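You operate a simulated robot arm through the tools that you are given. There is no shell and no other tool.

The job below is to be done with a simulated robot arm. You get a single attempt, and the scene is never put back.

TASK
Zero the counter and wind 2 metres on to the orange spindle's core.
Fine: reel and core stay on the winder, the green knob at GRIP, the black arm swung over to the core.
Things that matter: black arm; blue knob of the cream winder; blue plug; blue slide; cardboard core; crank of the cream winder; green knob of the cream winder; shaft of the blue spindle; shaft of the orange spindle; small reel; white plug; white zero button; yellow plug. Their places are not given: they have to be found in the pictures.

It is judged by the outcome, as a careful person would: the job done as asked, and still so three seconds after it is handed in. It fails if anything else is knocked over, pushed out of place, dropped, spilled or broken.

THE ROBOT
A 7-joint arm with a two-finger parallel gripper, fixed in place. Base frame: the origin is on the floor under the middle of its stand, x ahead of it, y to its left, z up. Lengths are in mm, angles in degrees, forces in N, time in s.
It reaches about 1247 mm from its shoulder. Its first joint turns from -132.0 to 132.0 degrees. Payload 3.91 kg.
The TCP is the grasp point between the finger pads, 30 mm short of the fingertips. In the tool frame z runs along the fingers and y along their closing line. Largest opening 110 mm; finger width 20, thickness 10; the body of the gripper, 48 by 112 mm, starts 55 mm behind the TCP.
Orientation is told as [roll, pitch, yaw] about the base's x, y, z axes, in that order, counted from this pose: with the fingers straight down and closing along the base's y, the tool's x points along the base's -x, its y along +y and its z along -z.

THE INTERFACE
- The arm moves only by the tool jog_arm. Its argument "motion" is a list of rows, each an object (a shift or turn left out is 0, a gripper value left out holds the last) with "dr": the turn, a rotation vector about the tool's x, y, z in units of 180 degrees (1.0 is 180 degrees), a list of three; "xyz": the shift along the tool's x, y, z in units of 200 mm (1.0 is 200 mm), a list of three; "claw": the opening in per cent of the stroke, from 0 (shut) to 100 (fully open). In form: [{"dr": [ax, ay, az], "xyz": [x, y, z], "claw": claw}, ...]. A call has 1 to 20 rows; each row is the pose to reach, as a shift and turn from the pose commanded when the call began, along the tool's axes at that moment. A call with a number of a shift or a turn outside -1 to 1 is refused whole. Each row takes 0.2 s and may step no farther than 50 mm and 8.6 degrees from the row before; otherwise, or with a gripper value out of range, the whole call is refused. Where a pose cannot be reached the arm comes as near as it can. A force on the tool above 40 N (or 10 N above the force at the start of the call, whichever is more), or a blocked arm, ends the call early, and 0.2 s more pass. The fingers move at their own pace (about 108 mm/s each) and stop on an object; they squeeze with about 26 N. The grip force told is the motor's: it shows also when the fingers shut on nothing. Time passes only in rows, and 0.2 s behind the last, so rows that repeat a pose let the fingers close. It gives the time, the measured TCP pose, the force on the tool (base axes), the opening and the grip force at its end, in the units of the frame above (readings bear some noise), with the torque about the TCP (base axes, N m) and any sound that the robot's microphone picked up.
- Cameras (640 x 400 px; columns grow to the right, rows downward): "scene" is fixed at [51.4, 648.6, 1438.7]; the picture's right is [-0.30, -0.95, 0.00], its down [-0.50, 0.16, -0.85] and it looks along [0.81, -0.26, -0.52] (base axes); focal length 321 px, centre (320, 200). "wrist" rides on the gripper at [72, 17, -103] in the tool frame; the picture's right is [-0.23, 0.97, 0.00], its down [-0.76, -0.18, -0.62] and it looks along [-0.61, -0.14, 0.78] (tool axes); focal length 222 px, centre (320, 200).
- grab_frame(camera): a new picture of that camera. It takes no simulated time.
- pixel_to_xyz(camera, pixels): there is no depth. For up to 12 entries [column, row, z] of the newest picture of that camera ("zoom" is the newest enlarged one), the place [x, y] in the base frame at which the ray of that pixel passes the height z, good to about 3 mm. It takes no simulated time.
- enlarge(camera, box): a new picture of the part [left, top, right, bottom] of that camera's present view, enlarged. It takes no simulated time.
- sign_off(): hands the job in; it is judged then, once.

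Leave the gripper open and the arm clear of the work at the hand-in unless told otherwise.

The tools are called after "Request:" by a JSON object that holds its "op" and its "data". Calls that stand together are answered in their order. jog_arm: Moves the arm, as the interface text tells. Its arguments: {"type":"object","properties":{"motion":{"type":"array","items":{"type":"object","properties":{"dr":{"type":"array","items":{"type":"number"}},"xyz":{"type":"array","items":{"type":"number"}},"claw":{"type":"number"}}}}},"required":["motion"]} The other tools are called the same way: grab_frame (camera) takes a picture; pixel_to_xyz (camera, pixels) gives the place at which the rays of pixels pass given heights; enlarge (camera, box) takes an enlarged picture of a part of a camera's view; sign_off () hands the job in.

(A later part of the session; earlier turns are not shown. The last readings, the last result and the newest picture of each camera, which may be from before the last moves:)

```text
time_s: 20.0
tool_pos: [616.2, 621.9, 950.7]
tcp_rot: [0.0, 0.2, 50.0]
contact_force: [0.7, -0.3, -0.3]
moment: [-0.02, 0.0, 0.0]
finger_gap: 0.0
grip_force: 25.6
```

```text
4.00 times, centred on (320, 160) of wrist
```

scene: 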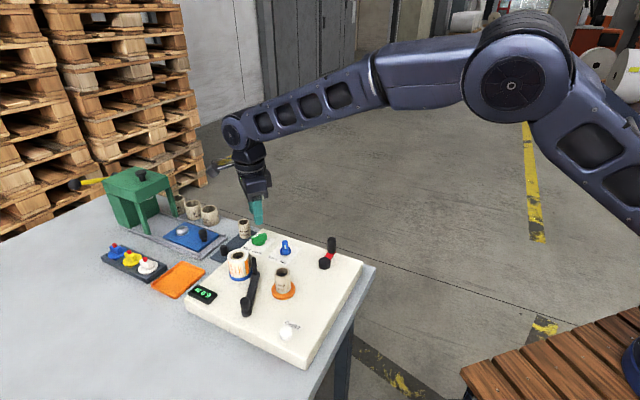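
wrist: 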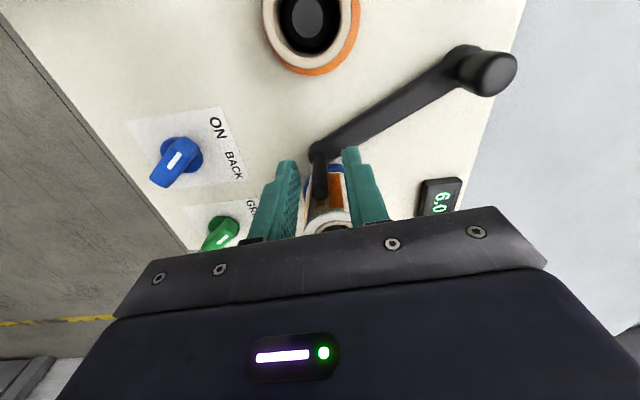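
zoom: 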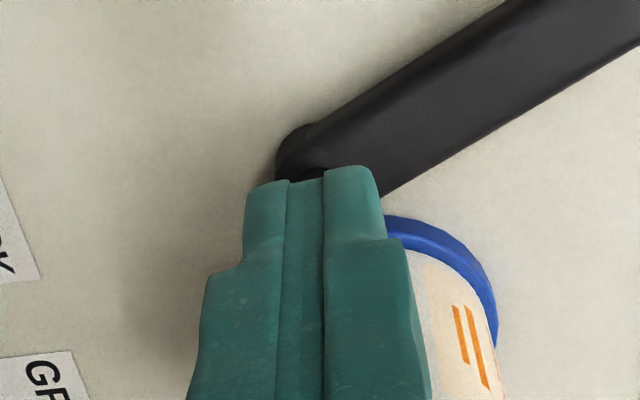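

The fingers shut to 0.0 mm, so the pads did not hold the pin. I look closely from both cameras to see where the pin is relative to the fingers.

Request:
{"op": "enlarge", "data": {"camera": "scene", "box": [235, 245, 285, 285]}}

Request:
{"op": "enlarge", "data": {"camera": "wrist", "box": [290, 130, 354, 170]}}

```text
10.00 times, centred on (260, 265) of scene
```

zoom: 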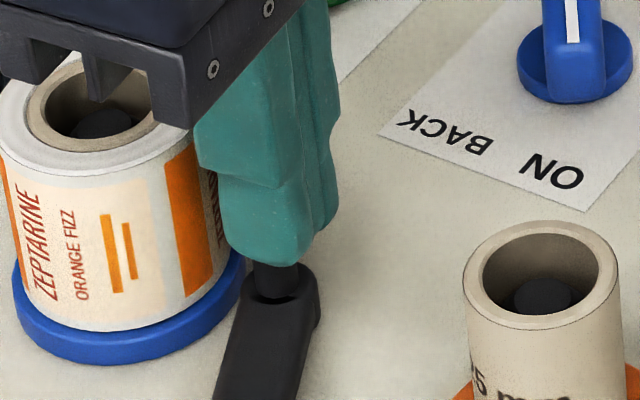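

```text
10.00 times, centred on (322, 150) of wrist
```

zoom: 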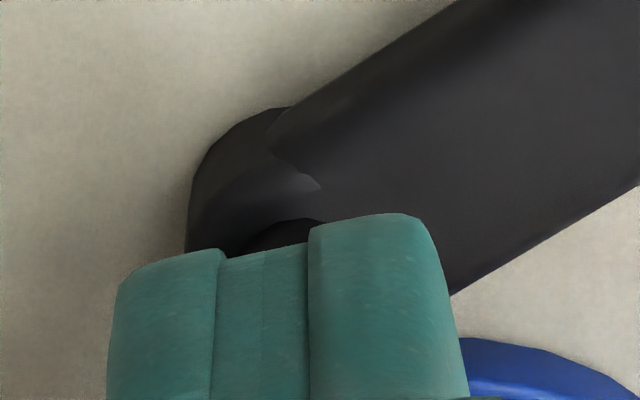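

The pin passes straight into the shut fingers: it offers no resistance, so it is not what is meant to be handled. The knob at the other end of the arm is the solid handle. I open, lift and go above that knob near (523, 655.5) for an aligned look.

Request:
{"op": "jog_arm", "data": {"motion": [{"claw": 27}, {"claw": 27}, {"xyz": [0, 0, -0.2], "claw": 27}, {"xyz": [0, 0, -0.43], "claw": 30}, {"xyz": [0.04, 0.11, -0.45], "claw": 36}, {"xyz": [0.08, 0.23, -0.45], "claw": 36}, {"xyz": [0.125, 0.345, -0.45], "claw": 36}, {"xyz": [0.1687, 0.4623, -0.45], "claw": 36}, {"xyz": [0.1687, 0.4623, -0.45], "claw": 36}]}}

Request:
{"op": "grab_frame", "data": {"camera": "wrist"}}

Request:
{"op": "enlarge", "data": {"camera": "wrist", "box": [272, 90, 368, 150]}}

Request:
{"op": "enlarge", "data": {"camera": "scene", "box": [220, 235, 300, 320]}}

```text
time_s: 22.0
tool_pos: [522.8, 657.1, 1040.7]
tcp_rot: [0.0, 0.2, 50.1]
contact_force: [0.6, 0.1, -0.1]
moment: [-0.01, -0.02, 0.0]
finger_gap: 39.4
grip_force: 0.1
```

```text
taken
```

wrist: 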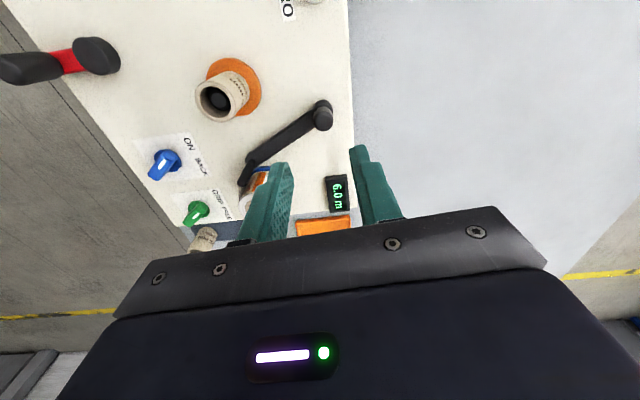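

```text
6.67 times, centred on (320, 120) of wrist
```

zoom: 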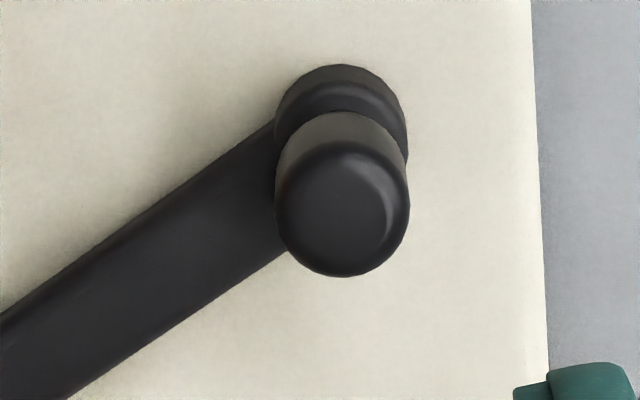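

```text
4.71 times, centred on (260, 278) of scene
```

zoom: 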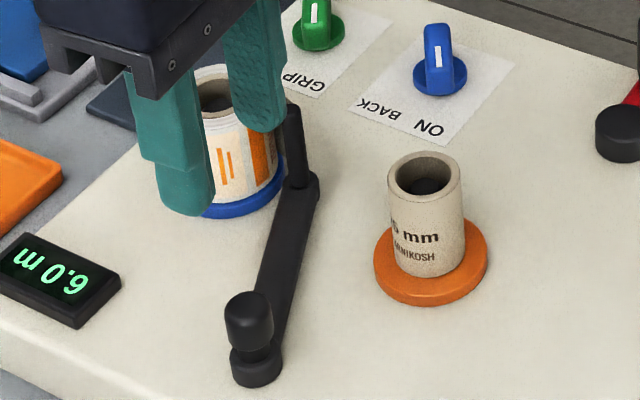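

The knob top is about (+1, +4.4) mm in tool x, y from the TCP axis. I shift over it and go down to TCP z = 946 with the fingers 39 mm open.

Request:
{"op": "jog_arm", "data": {"motion": [{"xyz": [0.006, 0.022, 0.1]}, {"xyz": [0.006, 0.022, 0.2]}, {"xyz": [0.006, 0.022, 0.3]}, {"xyz": [0.006, 0.022, 0.4]}, {"xyz": [0.006, 0.022, 0.4735]}, {"xyz": [0.006, 0.022, 0.4735]}]}}

Request:
{"op": "grab_frame", "data": {"camera": "wrist"}}

Request:
{"op": "enlarge", "data": {"camera": "scene", "box": [220, 255, 300, 320]}}

```text
time_s: 23.4
tool_pos: [519.3, 659.1, 945.3]
tcp_rot: [0.0, 0.2, 50.0]
contact_force: [0.0, 0.3, 0.2]
moment: [-0.01, 0.0, 0.01]
finger_gap: 39.6
grip_force: 0.0
```

```text
taken
```

wrist: 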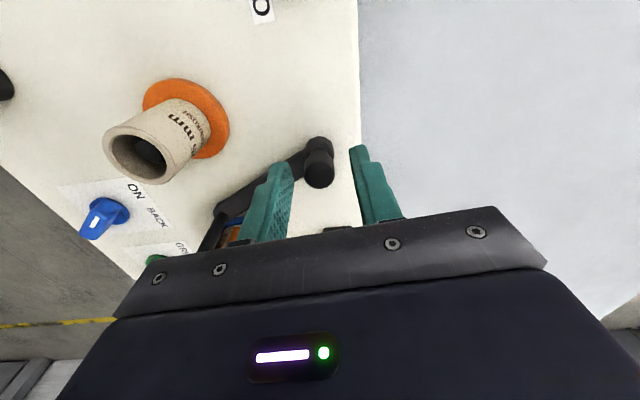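

```text
6.15 times, centred on (260, 288) of scene
```

zoom: 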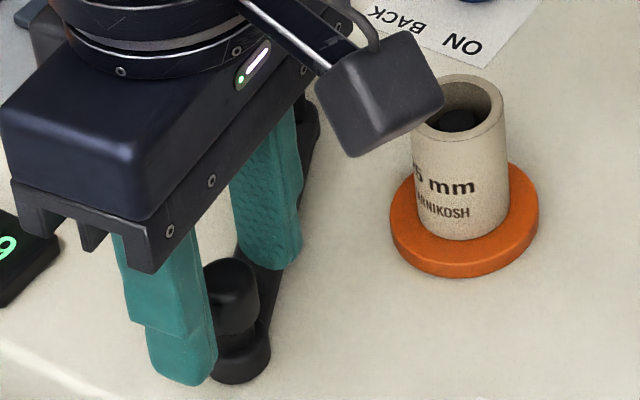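

The knob is between the fingers. Closing on it.

Request:
{"op": "jog_arm", "data": {"motion": [{"claw": 0}, {"claw": 0}, {"claw": 0}]}}

Request:
{"op": "enlarge", "data": {"camera": "wrist", "box": [192, 100, 384, 220]}}

```text
time_s: 24.2
tool_pos: [520.8, 658.6, 945.4]
tcp_rot: [0.0, 0.3, 50.0]
contact_force: [6.4, -2.0, -0.3]
moment: [0.04, -0.28, 0.02]
finger_gap: 19.7
grip_force: 45.4
```

```text
3.33 times, centred on (288, 160) of wrist
```

zoom: 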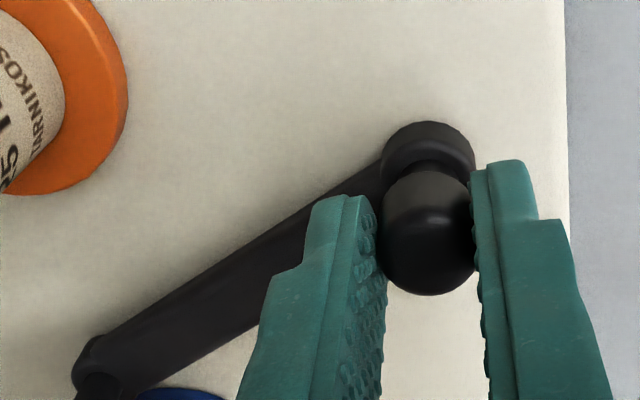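

Knob held at 19.7 mm. To find out whether the hinge is under this knob, I first twist gently by -15° (clockwise from above) and watch the arm.

Request:
{"op": "jog_arm", "data": {"motion": [{"dr": [0, 0, 0.028]}, {"dr": [0, 0, 0.056]}, {"dr": [0, 0, 0.0833]}, {"dr": [0, 0, 0.0833]}]}}

Request:
{"op": "enlarge", "data": {"camera": "scene", "box": [220, 255, 300, 320]}}

Request:
{"op": "grab_frame", "data": {"camera": "wrist"}}

```text
time_s: 25.2
tool_pos: [518.5, 657.9, 945.6]
tcp_rot: [-0.1, 0.2, 35.1]
contact_force: [3.8, 4.1, 2.7]
moment: [0.3, -0.29, 0.31]
finger_gap: 19.2
grip_force: 44.8
```

```text
6.15 times, centred on (260, 288) of scene
```

zoom: 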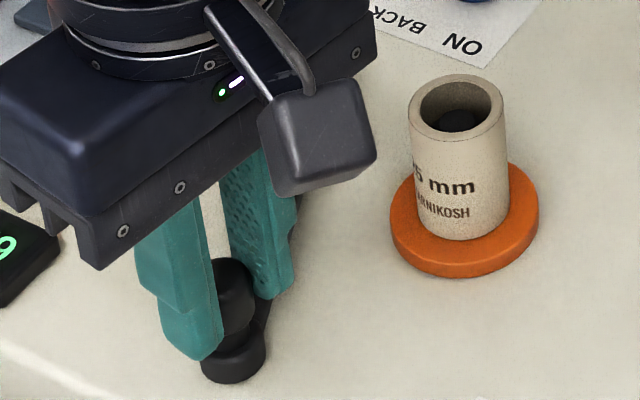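

```text
taken
```

wrist: 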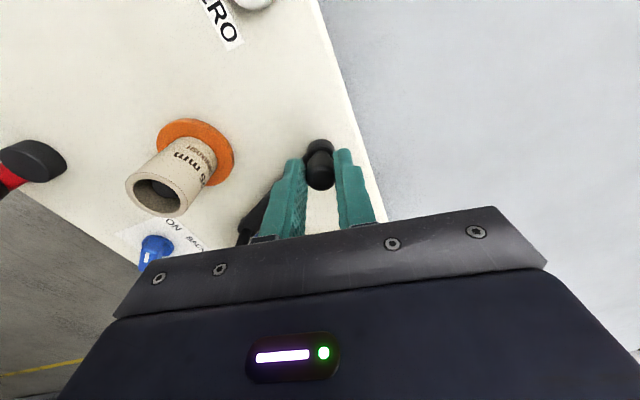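

I enlarge the wrist view to measure the arm's direction now.

Request:
{"op": "enlarge", "data": {"camera": "wrist", "box": [200, 110, 376, 240]}}

Request:
{"op": "enlarge", "data": {"camera": "scene", "box": [230, 240, 290, 320]}}

```text
3.08 times, centred on (288, 175) of wrist
```

zoom: 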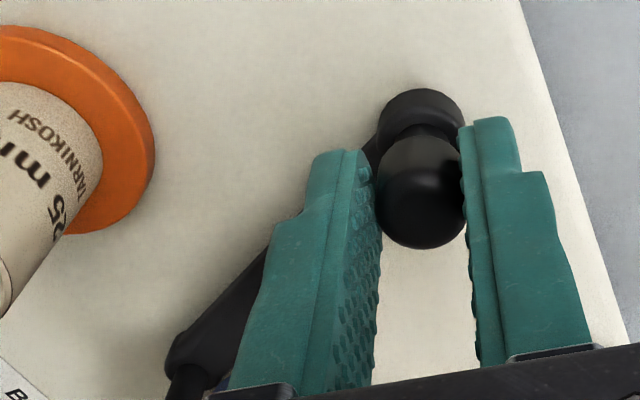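

```text
5.00 times, centred on (260, 280) of scene
```

zoom: 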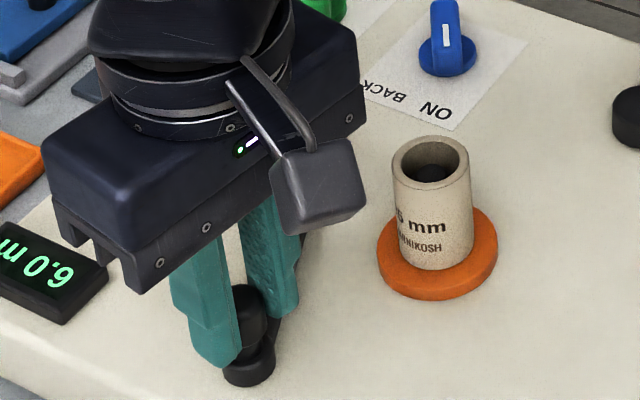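

The arm direction (about -20°) seems hardly changed by the twist. Now I test the other possibility: a gentle 5 mm sideways move of the knob, along the arc about the pin end.

Request:
{"op": "jog_arm", "data": {"motion": [{"xyz": [0.007, -0.0047, 0]}, {"xyz": [0.014, -0.0095, 0]}, {"xyz": [0.0207, -0.0142, 0]}, {"xyz": [0.0207, -0.0142, 0]}]}}

Request:
{"op": "enlarge", "data": {"camera": "wrist", "box": [200, 110, 376, 240]}}

Request:
{"op": "enlarge", "data": {"camera": "scene", "box": [230, 240, 290, 320]}}

```text
time_s: 26.1
tool_pos: [518.8, 655.8, 945.1]
tcp_rot: [0.3, -0.1, 35.2]
contact_force: [5.7, 15.4, -9.2]
moment: [0.74, -0.5, -0.06]
finger_gap: 19.2
grip_force: 45.1
stopped in row 4: the force on the tool passed its limit at 42 N (the readings are from after the stop); the commanded pose is now the measured one
```

```text
3.08 times, centred on (288, 175) of wrist
```

zoom: 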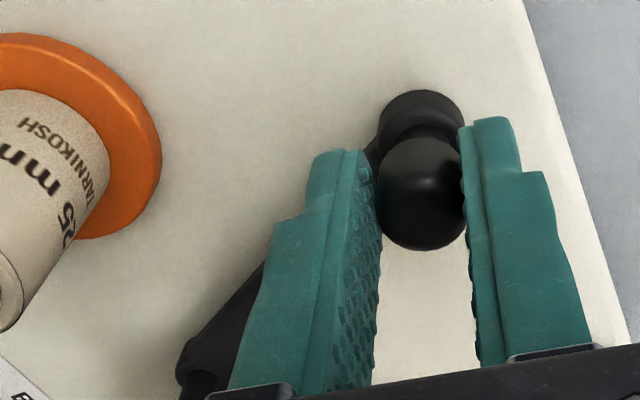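

```text
5.00 times, centred on (260, 280) of scene
```

zoom: 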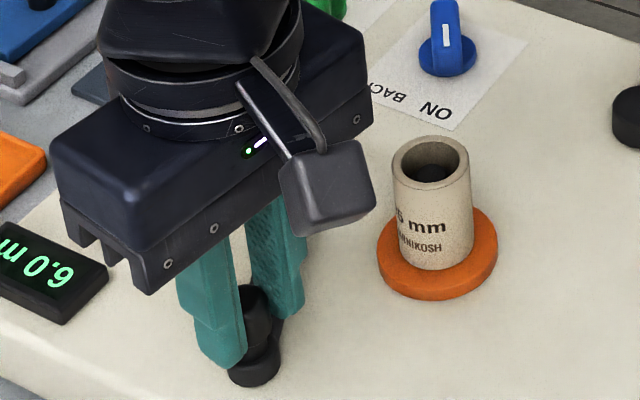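

The force limit tripped after about 2-3 mm, yet the boss under the knob seems to have moved slightly. I release the knob in place to see whether it springs back or stays.

Request:
{"op": "jog_arm", "data": {"motion": [{"claw": 36}, {"claw": 36}, {"claw": 36}]}}

Request:
{"op": "enlarge", "data": {"camera": "scene", "box": [230, 240, 290, 320]}}

Request:
{"op": "enlarge", "data": {"camera": "wrist", "box": [200, 110, 376, 240]}}

```text
time_s: 26.9
tool_pos: [517.7, 654.9, 946.4]
tcp_rot: [0.1, 0.0, 35.2]
contact_force: [-0.2, -0.4, -0.8]
moment: [-0.03, 0.02, -0.03]
finger_gap: 39.9
grip_force: 0.1
```

```text
5.00 times, centred on (260, 280) of scene
```

zoom: 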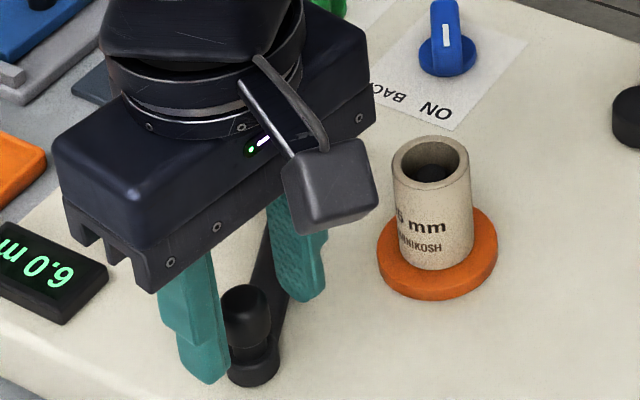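

```text
3.08 times, centred on (288, 175) of wrist
```

zoom: 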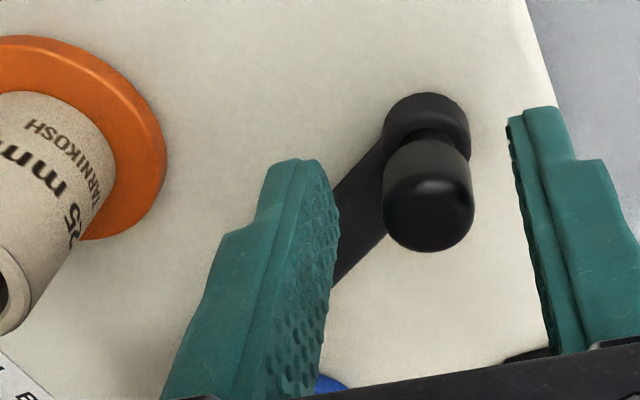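

After release, the boss sits nearly where it was. I lift clear and compare the arm pose accurately with the earlier picture.

Request:
{"op": "jog_arm", "data": {"motion": [{"xyz": [0, 0, -0.2]}, {"xyz": [0, 0, -0.4]}, {"xyz": [0.1, 0.0, -0.5]}, {"xyz": [0.3, 0, -0.5]}, {"xyz": [0.5, 0, -0.5]}, {"xyz": [0.5, 0, -0.5]}]}}

Request:
{"op": "enlarge", "data": {"camera": "scene", "box": [220, 235, 300, 320]}}

Request:
{"op": "grab_frame", "data": {"camera": "wrist"}}

```text
time_s: 28.3
tool_pos: [435.6, 597.9, 1046.0]
tcp_rot: [0.2, -0.1, 35.1]
contact_force: [-0.2, -0.2, -0.7]
moment: [0.01, 0.0, -0.01]
finger_gap: 39.6
grip_force: 0.0
```

```text
4.71 times, centred on (260, 278) of scene
```

zoom: 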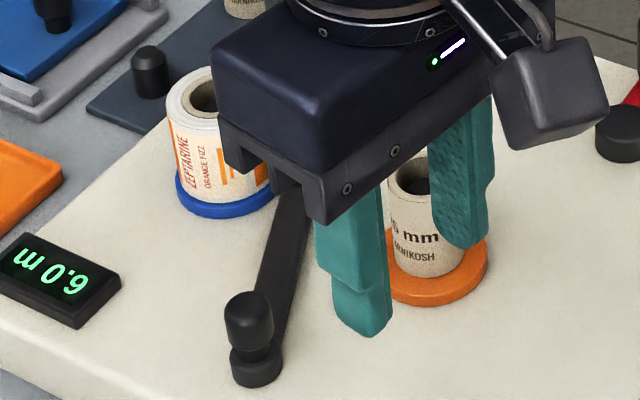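

```text
taken
```

wrist: 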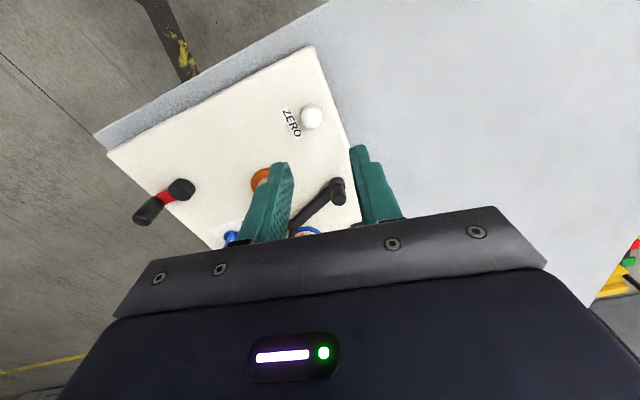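

The boss and knob are exactly where they were, so the hinge is under the knob after all (what I saw was give). I move the gripper out of the camera's line to check the arm angle.

Request:
{"op": "jog_arm", "data": {"motion": [{"xyz": [0.1, 0.0, -0.1]}, {"xyz": [0.25, 0.0, -0.2]}, {"xyz": [0.4, 0, -0.3]}, {"xyz": [0.4, 0, -0.3]}]}}

Request:
{"op": "enlarge", "data": {"camera": "scene", "box": [220, 235, 300, 320]}}

Request:
{"op": "grab_frame", "data": {"camera": "wrist"}}

```text
time_s: 29.3
tool_pos: [370.4, 551.4, 1106.5]
tcp_rot: [0.2, 0.1, 35.0]
contact_force: [0.4, -0.2, 0.2]
moment: [0.0, -0.03, -0.04]
finger_gap: 39.8
grip_force: 0.1
```

```text
4.71 times, centred on (260, 278) of scene
```

zoom: 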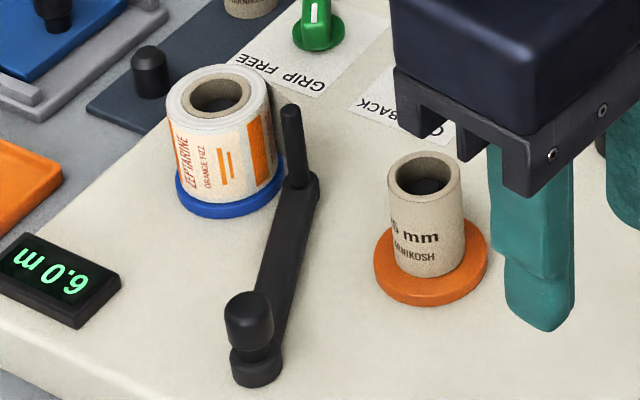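

```text
taken
```

wrist: 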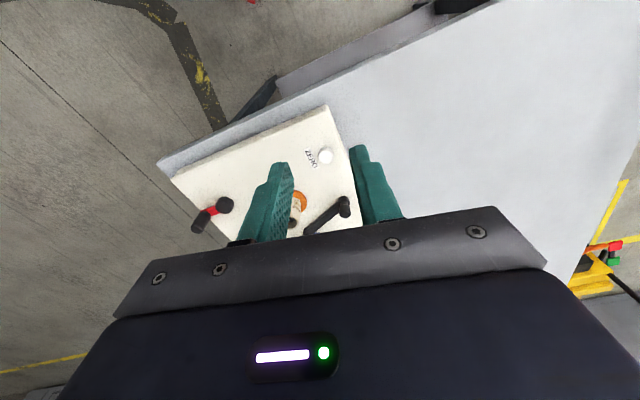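

The arm is unchanged, so neither small test moved it. The larger lever is at the bar itself: I will push the bar's side with shut fingertips, from the reel side toward the core. First I fly over to near (574, 664), turning to yaw 70°, fingers shut.

Request:
{"op": "jog_arm", "data": {"motion": [{"dr": [0, 0, -0.039], "xyz": [-0.18, -0.025, 0.05], "claw": 0}, {"dr": [0, 0, -0.078], "xyz": [-0.36, -0.05, 0.1]}, {"dr": [0, 0, -0.117], "xyz": [-0.54, -0.075, 0.16]}, {"dr": [0, 0, -0.156], "xyz": [-0.72, -0.1, 0.22]}, {"dr": [0, 0, -0.1944], "xyz": [-0.9, -0.125, 0.3]}, {"dr": [0, 0, -0.1944], "xyz": [-0.99, -0.125, 0.3325]}, {"dr": [0, 0, -0.1944], "xyz": [-0.99, -0.125, 0.3325]}]}}

Request:
{"op": "grab_frame", "data": {"camera": "wrist"}}

```text
time_s: 30.9
tool_pos: [546.7, 644.8, 1038.7]
tcp_rot: [0.1, -0.1, 70.1]
contact_force: [0.7, -0.2, -0.1]
moment: [0.0, 0.0, -0.01]
finger_gap: 0.0
grip_force: 25.6
```

```text
taken
```

wrist: 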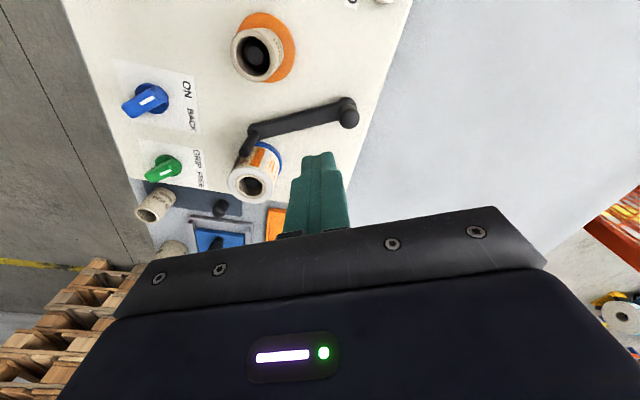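

Fingers are shut, arm and reel in view. I move to beside the bar at (574, 664) and descend to tips about 30 mm above the plate for a check.

Request:
{"op": "jog_arm", "data": {"motion": [{"xyz": [-0.07, -0.05, 0.05]}, {"xyz": [-0.1365, -0.097, 0.15]}, {"xyz": [-0.1365, -0.097, 0.28]}, {"xyz": [-0.1365, -0.097, 0.39]}, {"xyz": [-0.1365, -0.097, 0.39]}]}}

Request:
{"op": "grab_frame", "data": {"camera": "wrist"}}

Request:
{"op": "enlarge", "data": {"camera": "scene", "box": [220, 235, 300, 320]}}

```text
time_s: 32.1
tool_pos: [574.2, 663.9, 962.0]
tcp_rot: [0.1, -0.1, 70.2]
contact_force: [-0.2, -0.2, 0.2]
moment: [0.01, 0.01, -0.01]
finger_gap: 0.0
grip_force: 26.0
```

```text
taken
```

wrist: 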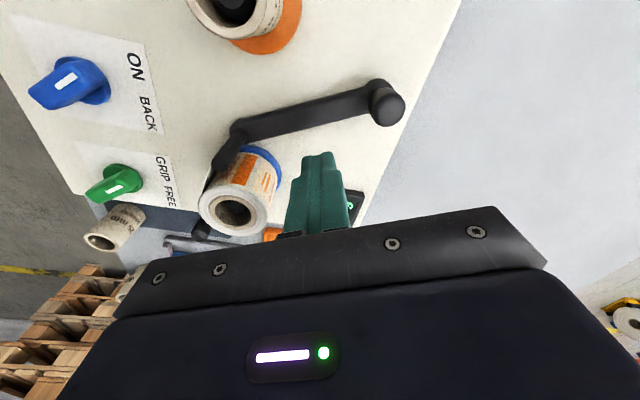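

```text
4.71 times, centred on (260, 278) of scene
```

zoom: 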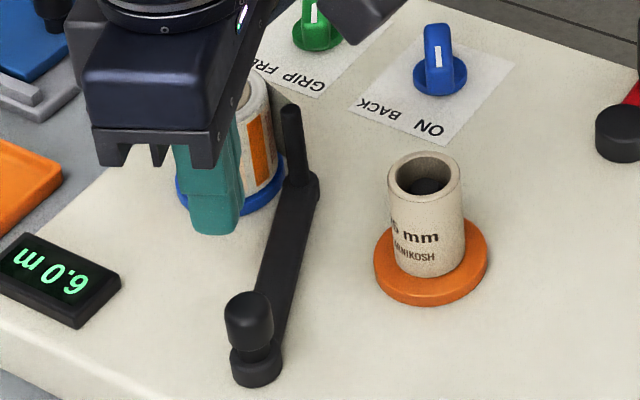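

Position is good: the shut fingers stand between bar and counter, clear of the reel. I go down to TCP z = 926 (tips 896).

Request:
{"op": "jog_arm", "data": {"motion": [{"xyz": [0, 0, 0.06]}, {"xyz": [0, 0, 0.12]}, {"xyz": [0, 0, 0.18]}, {"xyz": [0, 0, 0.18]}]}}

Request:
{"op": "enlarge", "data": {"camera": "wrist", "box": [220, 80, 412, 200]}}

Request:
{"op": "enlarge", "data": {"camera": "scene", "box": [220, 235, 300, 320]}}

```text
time_s: 33.1
tool_pos: [574.0, 664.6, 925.6]
tcp_rot: [0.0, -0.2, 70.1]
contact_force: [0.1, 0.3, -0.2]
moment: [0.01, 0.01, 0.01]
finger_gap: 0.0
grip_force: 26.2
```

```text
3.33 times, centred on (316, 140) of wrist
```

zoom: 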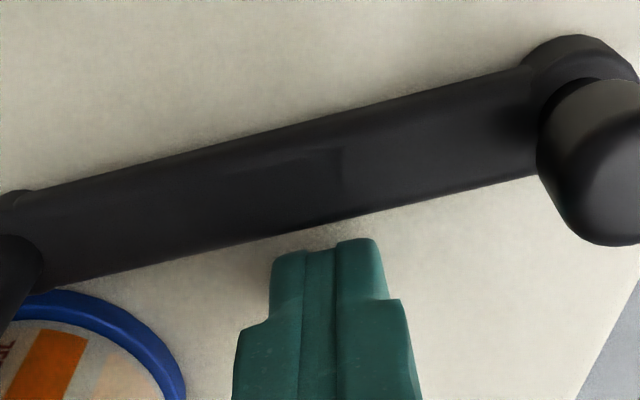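

```text
4.71 times, centred on (260, 278) of scene
```

zoom: 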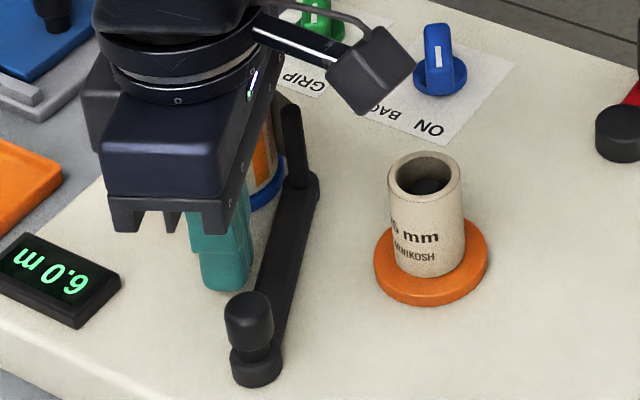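

The tips stand some 6-8 mm from the bar's side. Now I push slowly along +tool x (towards the core), 16 mm in small steps.

Request:
{"op": "jog_arm", "data": {"motion": [{"xyz": [0.015, 0, 0]}, {"xyz": [0.03, 0, 0]}, {"xyz": [0.04, 0, 0]}, {"xyz": [0.05, 0, 0]}, {"xyz": [0.06, 0, 0]}, {"xyz": [0.07, 0, 0]}, {"xyz": [0.08, 0, 0]}]}}

Request:
{"op": "enlarge", "data": {"camera": "wrist", "box": [220, 80, 412, 200]}}

Request:
{"op": "enlarge", "data": {"camera": "scene", "box": [220, 235, 300, 320]}}

```text
time_s: 33.8
tool_pos: [573.2, 660.2, 925.6]
tcp_rot: [0.2, -0.6, 70.1]
contact_force: [6.3, 15.4, -6.7]
moment: [0.36, -0.2, 0.01]
finger_gap: 0.2
grip_force: 26.2
stopped in row 3: the force on the tool passed its limit at 46 N (the readings are from after the stop); the commanded pose is now the measured one
```

```text
3.33 times, centred on (316, 140) of wrist
```

zoom: 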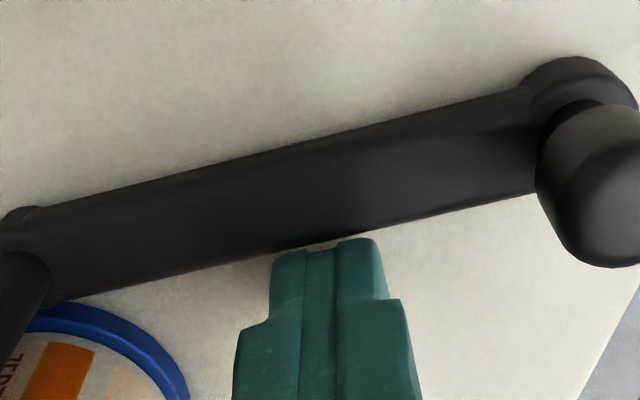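

```text
4.71 times, centred on (260, 278) of scene
```

zoom: 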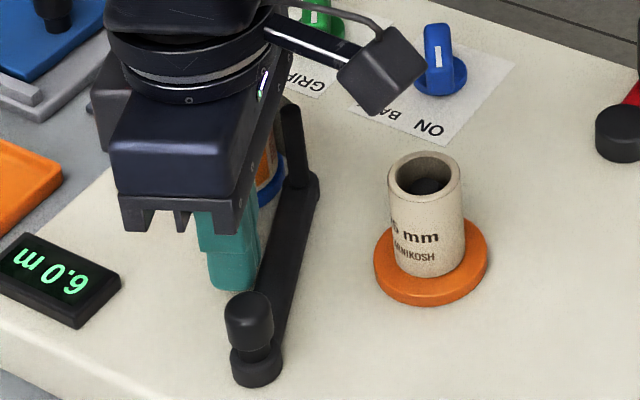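

The bar is solid but blocked in this direction (46 N at once). Perhaps the arm moves only the other way or needs the knob lifted. I back off, and go back over the knob for more tests.

Request:
{"op": "jog_arm", "data": {"motion": [{"xyz": [-0.04, 0, 0]}, {"xyz": [-0.06, 0, -0.05]}, {"xyz": [-0.06, 0, -0.2]}, {"xyz": [-0.06, 0, -0.4]}, {"xyz": [-0.06, 0, -0.5]}, {"xyz": [0.0, 0.15, -0.5], "claw": 36}, {"xyz": [0.05, 0.26, -0.5], "claw": 36}, {"xyz": [0.05, 0.26, -0.5], "claw": 36}]}}

Request:
{"op": "grab_frame", "data": {"camera": "wrist"}}

Request:
{"op": "enlarge", "data": {"camera": "wrist", "box": [240, 60, 400, 160]}}

```text
time_s: 35.6
tool_pos: [520.4, 668.0, 1026.3]
tcp_rot: [0.1, -0.5, 70.1]
contact_force: [-0.6, -0.4, -0.1]
moment: [0.0, 0.03, 0.0]
finger_gap: 39.4
grip_force: 0.0
```

```text
taken
```

wrist: 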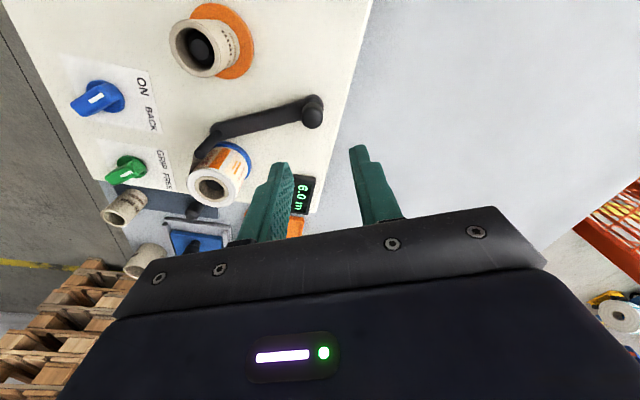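

```text
4.00 times, centred on (320, 110) of wrist
```

zoom: 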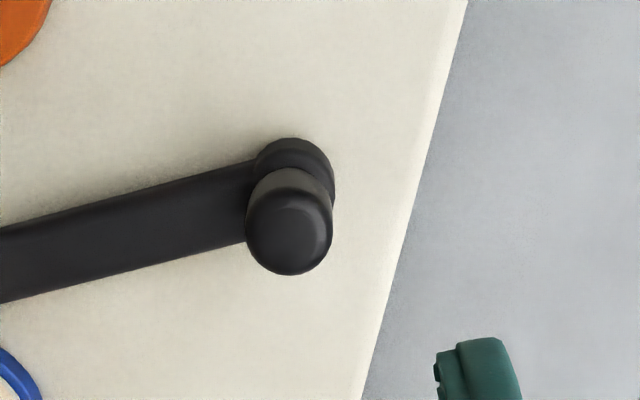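

Thinking over the readings: the knob end gave way a little away from the core but not toward it, and pushing at mid-bar met a hard wall. That fits a hinge at the middle of the bar (near (567, 641)): a rocker, knob at one end, film pin at the other. So the knob must go away from the core so the pin swings to the core. I align over the knob (offset +9.9, -3.9 mm) and descend.

Request:
{"op": "jog_arm", "data": {"motion": [{"xyz": [0.0495, -0.0195, 0.05]}, {"xyz": [0.0495, -0.0195, 0.15]}, {"xyz": [0.0495, -0.0195, 0.25]}, {"xyz": [0.0495, -0.0195, 0.35]}, {"xyz": [0.0495, -0.0195, 0.4015]}, {"xyz": [0.0495, -0.0195, 0.4015]}]}}

Request:
{"op": "enlarge", "data": {"camera": "wrist", "box": [220, 90, 412, 210]}}

```text
time_s: 37.0
tool_pos: [520.1, 657.2, 945.7]
tcp_rot: [0.0, -0.4, 70.1]
contact_force: [-0.5, 0.4, 0.5]
moment: [0.02, 0.02, 0.01]
finger_gap: 39.4
grip_force: 0.1
```

```text
3.33 times, centred on (316, 150) of wrist
```

zoom: 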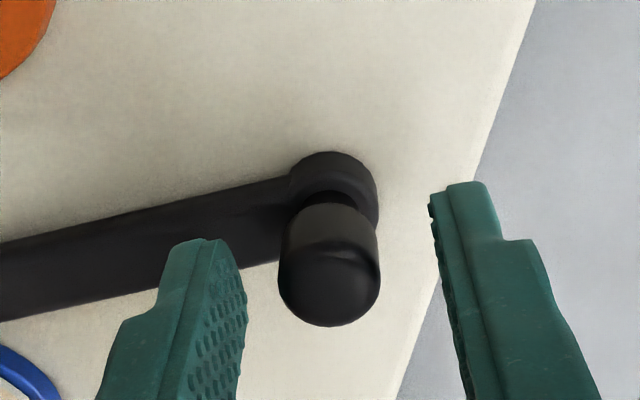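

Centred. I close on the knob and then swing it 10° about the presumed mid-bar hinge, away from the core, watching force.

Request:
{"op": "jog_arm", "data": {"motion": [{"claw": 0}, {"claw": 0}, {"claw": 0}, {"dr": [0, 0, 0.0139], "xyz": [-0.011, -0.0004, 0], "claw": 0}, {"dr": [0, 0, 0.0278], "xyz": [-0.0219, -0.0009, 0], "claw": 0}, {"dr": [0, 0, 0.0417], "xyz": [-0.0327, -0.0022, 0], "claw": 0}, {"dr": [0, 0, 0.0556], "xyz": [-0.0435, -0.0036, 0], "claw": 0}]}}

Request:
{"op": "grab_frame", "data": {"camera": "wrist"}}

Request:
{"op": "enlarge", "data": {"camera": "scene", "box": [220, 235, 300, 320]}}

```text
time_s: 38.6
tool_pos: [524.3, 665.9, 945.7]
tcp_rot: [0.2, -0.5, 60.0]
contact_force: [8.6, 1.4, 3.1]
moment: [0.32, -0.43, 0.23]
finger_gap: 19.4
grip_force: 45.2
```

```text
taken
```

wrist: 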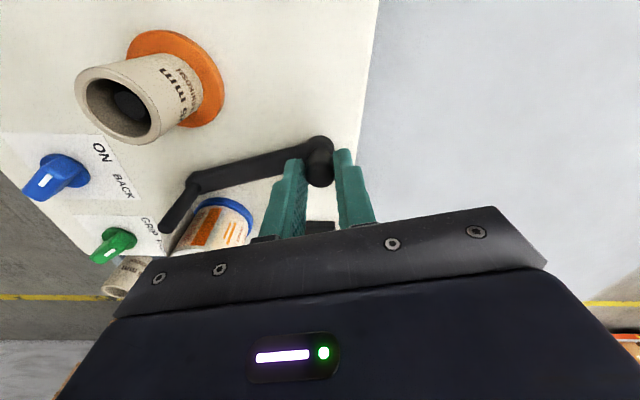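

```text
4.71 times, centred on (260, 278) of scene
```

zoom: 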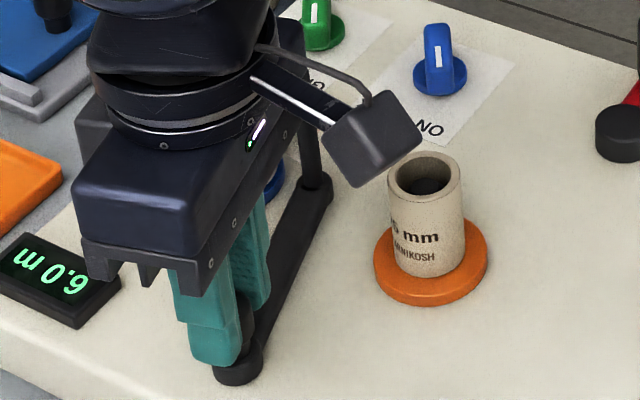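

It swings freely: the boss went one way and the pin end the other, toward the core. I continue the arc by a further 35° about the same hinge.

Request:
{"op": "jog_arm", "data": {"motion": [{"dr": [0, 0, 0.0278], "xyz": [-0.0219, -0.0009, 0]}, {"dr": [0, 0, 0.0556], "xyz": [-0.0435, -0.0036, 0]}, {"dr": [0, 0, 0.0833], "xyz": [-0.0648, -0.0083, 0]}, {"dr": [0, 0, 0.1111], "xyz": [-0.0856, -0.0147, 0]}, {"dr": [0, 0, 0.1389], "xyz": [-0.1058, -0.023, 0]}, {"dr": [0, 0, 0.1667], "xyz": [-0.1251, -0.033, 0]}, {"dr": [0, 0, 0.1944], "xyz": [-0.1436, -0.0447, 0]}]}}

Request:
{"op": "grab_frame", "data": {"camera": "wrist"}}

Request:
{"op": "enlarge", "data": {"camera": "scene", "box": [220, 235, 300, 320]}}

```text
time_s: 40.2
tool_pos: [543.2, 688.2, 945.3]
tcp_rot: [0.4, -0.2, 25.1]
contact_force: [-10.6, 23.6, -4.8]
moment: [1.01, -0.16, 0.21]
finger_gap: 19.4
grip_force: 45.2
```

```text
taken
```

wrist: 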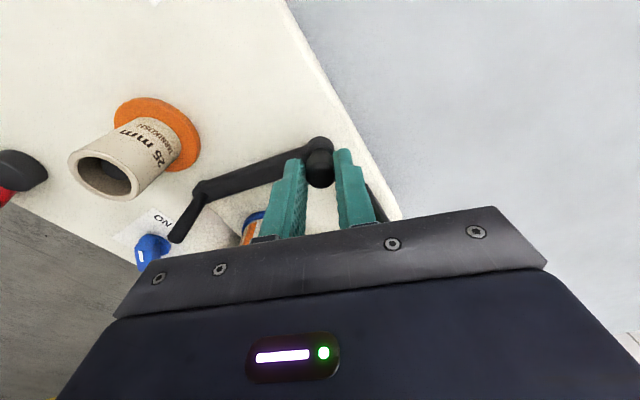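

```text
4.71 times, centred on (260, 278) of scene
```

zoom: 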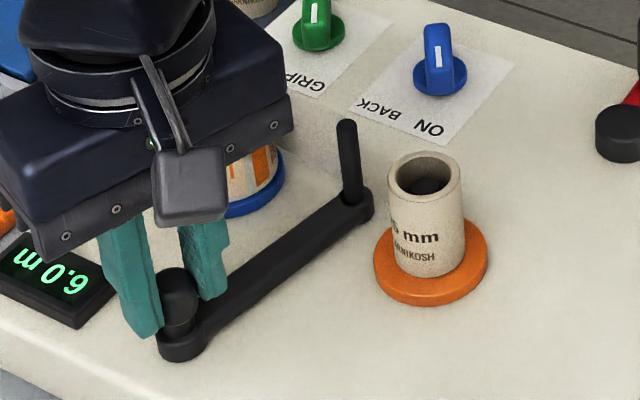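

The pin now stands beside the core; the hinge pulls about 26 N radially outward because my centre is a little off, so I relax outward 1.3 mm and continue in 2.5° steps until the stop.

Request:
{"op": "jog_arm", "data": {"motion": [{"xyz": [0, 0.0065, 0]}, {"dr": [0, 0, 0.0139], "xyz": [-0.011, 0.0065, 0]}, {"dr": [0, 0, 0.0278], "xyz": [-0.0219, 0.006, 0]}, {"dr": [0, 0, 0.0417], "xyz": [-0.0327, 0.005, 0]}, {"dr": [0, 0, 0.0556], "xyz": [-0.0435, 0.004, 0]}]}}

Request:
{"op": "grab_frame", "data": {"camera": "wrist"}}

Request:
{"op": "enlarge", "data": {"camera": "scene", "box": [220, 235, 300, 320]}}

```text
time_s: 41.1
tool_pos: [547.8, 691.3, 946.3]
tcp_rot: [0.6, -0.2, 19.3]
contact_force: [-1.4, 9.2, -7.8]
moment: [0.32, -0.4, 0.17]
finger_gap: 19.4
grip_force: 45.1
stopped in row 4: the force on the tool passed its limit at 42 N (the readings are from after the stop); the commanded pose is now the measured one
```

```text
taken
```

wrist: 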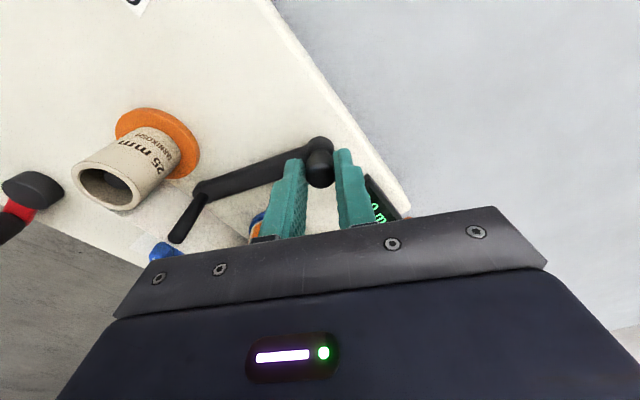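

```text
4.71 times, centred on (260, 278) of scene
```

zoom: 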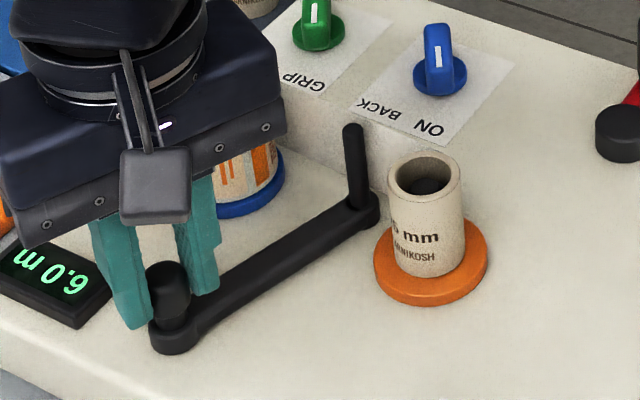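

It stopped at 42 N about 51° from the start, likely at its end stop. I confirm with a tiny further push, then release and look.

Request:
{"op": "jog_arm", "data": {"motion": [{"xyz": [0, 0.003, 0]}, {"dr": [0, 0, 0.006], "xyz": [-0.005, 0.003, 0]}, {"dr": [0, 0, 0.0111], "xyz": [-0.009, 0.003, 0]}]}}

Request:
{"op": "jog_arm", "data": {"motion": [{"claw": 36}, {"claw": 36}, {"xyz": [0, 0, -0.15], "claw": 36}, {"xyz": [0, 0, -0.35], "claw": 36}, {"xyz": [0.1, 0, -0.5], "claw": 36}, {"xyz": [0.3, 0, -0.6], "claw": 36}, {"xyz": [0.5, 0, -0.6], "claw": 36}, {"xyz": [0.5, 0, -0.6], "claw": 36}]}}

Request:
{"op": "enlarge", "data": {"camera": "scene", "box": [220, 235, 300, 320]}}

Request:
{"op": "grab_frame", "data": {"camera": "wrist"}}

```text
time_s: 41.9
tool_pos: [550.9, 691.6, 945.7]
tcp_rot: [0.5, -0.1, 17.2]
contact_force: [-1.2, 8.4, -10.6]
moment: [0.27, 0.06, 0.21]
finger_gap: 19.2
grip_force: 44.5
```

```text
time_s: 43.7
tool_pos: [454.7, 659.8, 1065.6]
tcp_rot: [0.6, -0.2, 17.3]
contact_force: [0.7, 0.3, 0.0]
moment: [0.01, 0.02, 0.0]
finger_gap: 39.7
grip_force: 0.1
```

```text
4.71 times, centred on (260, 278) of scene
```

zoom: 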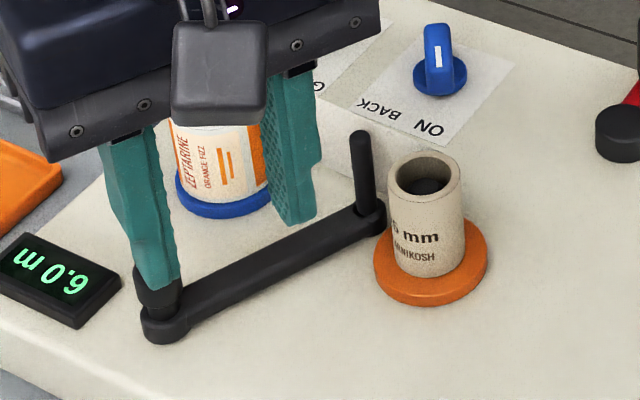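

```text
taken
```

wrist: 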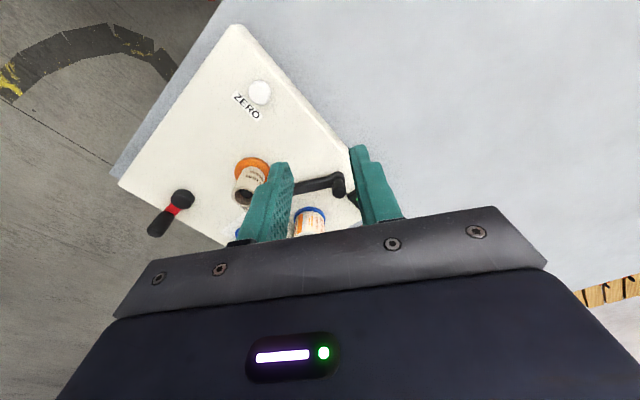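

The little push still moved it about 2° with low force, so it may not be at its stop yet. I zoom in to see the pin end relative to the core.

Request:
{"op": "enlarge", "data": {"camera": "scene", "box": [240, 245, 300, 300]}}

Request:
{"op": "enlarge", "data": {"camera": "wrist", "box": [220, 130, 380, 240]}}

```text
7.27 times, centred on (270, 272) of scene
```

zoom: 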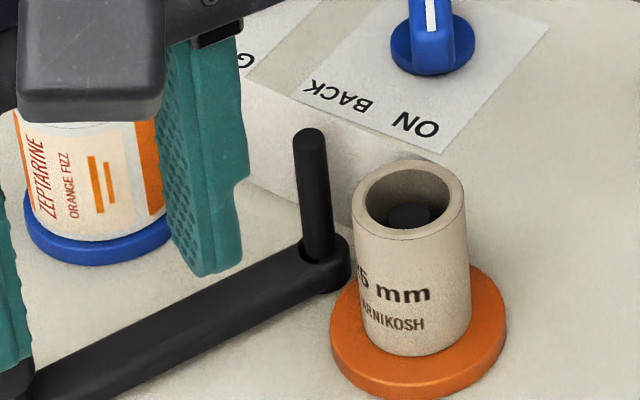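

```text
3.64 times, centred on (300, 185) of wrist
```

zoom: 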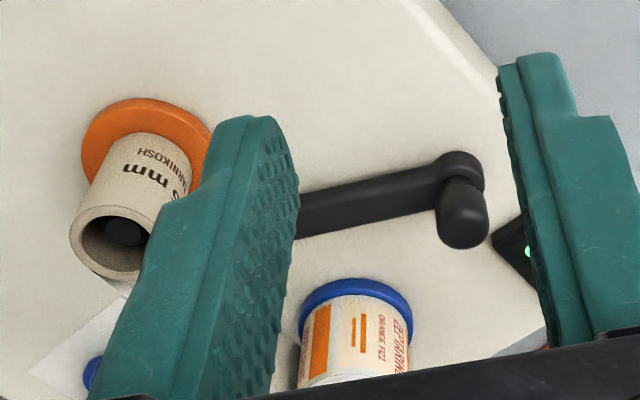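

A pale film strip now runs from the reel to the core, so the pin has carried it over. To make sure the arm is fully at its stop, I will push the knob with shut fingertips from its -x side, where a stop is felt cleanly. I go to (526.6, 682.7) at TCP z = 948.

Request:
{"op": "jog_arm", "data": {"motion": [{"xyz": [-0.15, 0.001, 0.0], "claw": 0}, {"xyz": [-0.3, 0.002, 0.1], "claw": 0}, {"xyz": [-0.3775, 0.0025, 0.25], "claw": 0}, {"xyz": [-0.3775, 0.0025, 0.4], "claw": 0}, {"xyz": [-0.3775, 0.0025, 0.53], "claw": 0}, {"xyz": [-0.3775, 0.0025, 0.588], "claw": 0}, {"xyz": [-0.3775, 0.0025, 0.588], "claw": 0}]}}

Request:
{"op": "grab_frame", "data": {"camera": "wrist"}}

Request:
{"op": "enlarge", "data": {"camera": "scene", "box": [220, 235, 300, 320]}}

```text
time_s: 45.3
tool_pos: [526.0, 684.1, 950.5]
tcp_rot: [0.6, -0.3, 17.3]
contact_force: [-0.5, -0.6, 0.5]
moment: [0.0, 0.01, 0.02]
finger_gap: 0.0
grip_force: 26.1
```

```text
taken
```

wrist: 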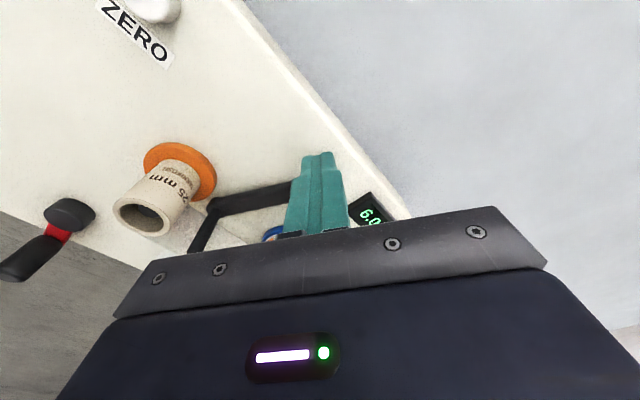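

```text
4.71 times, centred on (260, 278) of scene
```

zoom: 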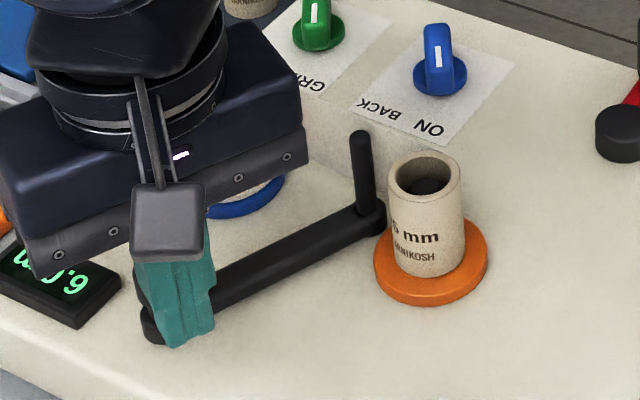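

Clear, no contact. Now I push gently along -tool x (toward +x) in 2 mm steps against the knob.

Request:
{"op": "jog_arm", "data": {"motion": [{"xyz": [-0.01, 0, 0]}, {"xyz": [-0.02, 0, 0]}, {"xyz": [-0.03, 0, 0]}, {"xyz": [-0.04, 0, 0]}, {"xyz": [-0.05, 0, 0]}, {"xyz": [-0.06, 0, 0]}, {"xyz": [-0.07, 0, 0]}]}}

Request:
{"op": "enlarge", "data": {"camera": "scene", "box": [220, 235, 300, 320]}}

```text
time_s: 46.9
tool_pos: [538.6, 689.5, 948.2]
tcp_rot: [0.5, -0.1, 17.3]
contact_force: [-9.1, -7.2, 2.6]
moment: [-0.26, 0.26, -0.04]
finger_gap: 0.0
grip_force: 26.1
```

```text
4.71 times, centred on (260, 278) of scene
```

zoom: 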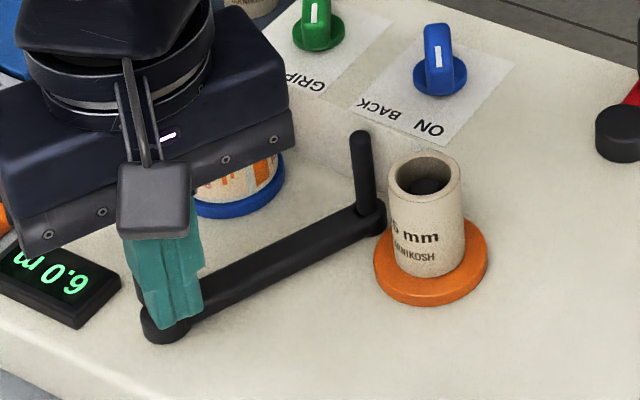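

Contact now with about 12 N and the arm not moving. I push on in 1 mm steps to see if it moves or the force climbs.

Request:
{"op": "jog_arm", "data": {"motion": [{"xyz": [-0.005, 0, 0]}, {"xyz": [-0.01, 0, 0]}, {"xyz": [-0.015, 0, 0]}, {"xyz": [-0.02, 0, 0]}]}}

Request:
{"op": "enlarge", "data": {"camera": "scene", "box": [220, 235, 300, 320]}}

```text
time_s: 47.6
tool_pos: [538.3, 689.4, 948.1]
tcp_rot: [0.4, 0.1, 17.5]
contact_force: [-8.8, -3.7, 5.0]
moment: [-0.12, 0.22, -0.04]
finger_gap: 0.3
grip_force: 25.7
stopped in row 3: the force on the tool passed its limit at 42 N (the readings are from after the stop); the commanded pose is now the measured one
```

```text
4.71 times, centred on (260, 278) of scene
```

zoom: 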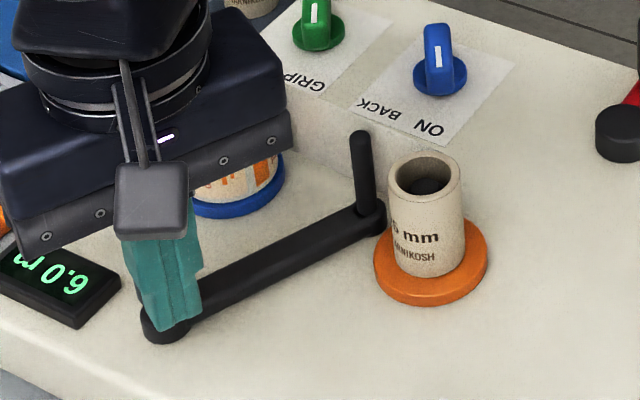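

The arm is against its stop (42 N with no movement), with the pin beside the core. Now to the zero button: I back off, lift, and fly with shut fingers to above (446.5, 592) at z = 1020.

Request:
{"op": "jog_arm", "data": {"motion": [{"xyz": [0.03, 0, 0]}, {"xyz": [0.06, 0, -0.1]}, {"xyz": [0.08, 0, -0.25]}, {"xyz": [0.15, -0.05, -0.36]}, {"xyz": [0.3, -0.15, -0.36]}, {"xyz": [0.45, -0.25, -0.36]}, {"xyz": [0.5835, -0.3275, -0.36]}, {"xyz": [0.5835, -0.3275, -0.36]}]}}

Request:
{"op": "grab_frame", "data": {"camera": "wrist"}}

Request:
{"op": "enlarge", "data": {"camera": "scene", "box": [220, 235, 320, 360]}}

```text
time_s: 49.4
tool_pos: [447.7, 591.2, 1020.4]
tcp_rot: [0.5, 0.1, 17.3]
contact_force: [-0.4, 0.1, -0.1]
moment: [0.01, -0.01, -0.02]
finger_gap: 0.0
grip_force: 25.7
```

```text
taken
```

wrist: 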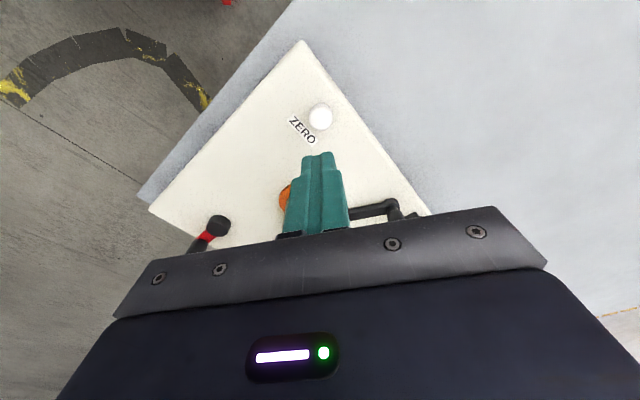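

```text
3.20 times, centred on (270, 298) of scene
```

zoom: 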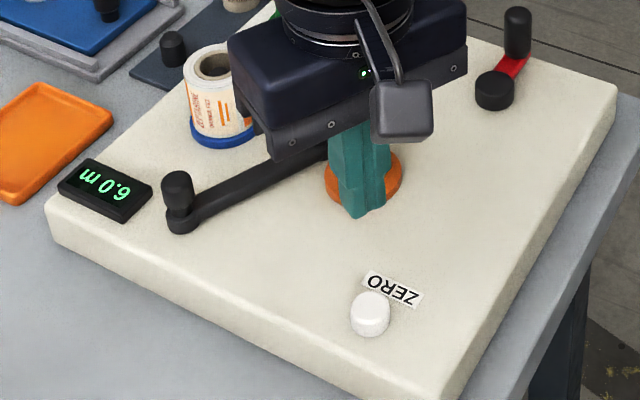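

The button is at wrist (320.5,116); the point beneath the TCP at z = 900 is (320,118.7), so about 3 mm off. Enlarging to refine.

Request:
{"op": "enlarge", "data": {"camera": "wrist", "box": [280, 86, 376, 146]}}

```text
6.67 times, centred on (328, 116) of wrist
```

zoom: 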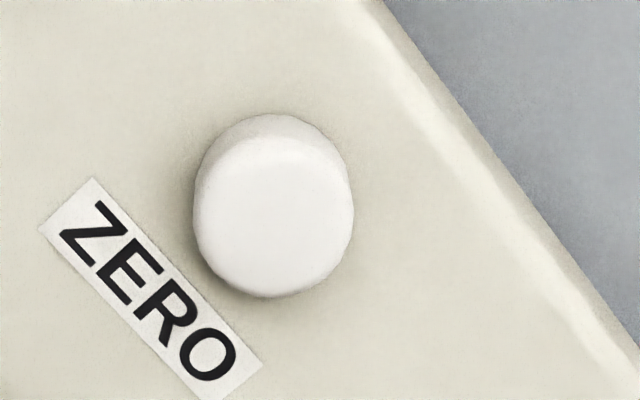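

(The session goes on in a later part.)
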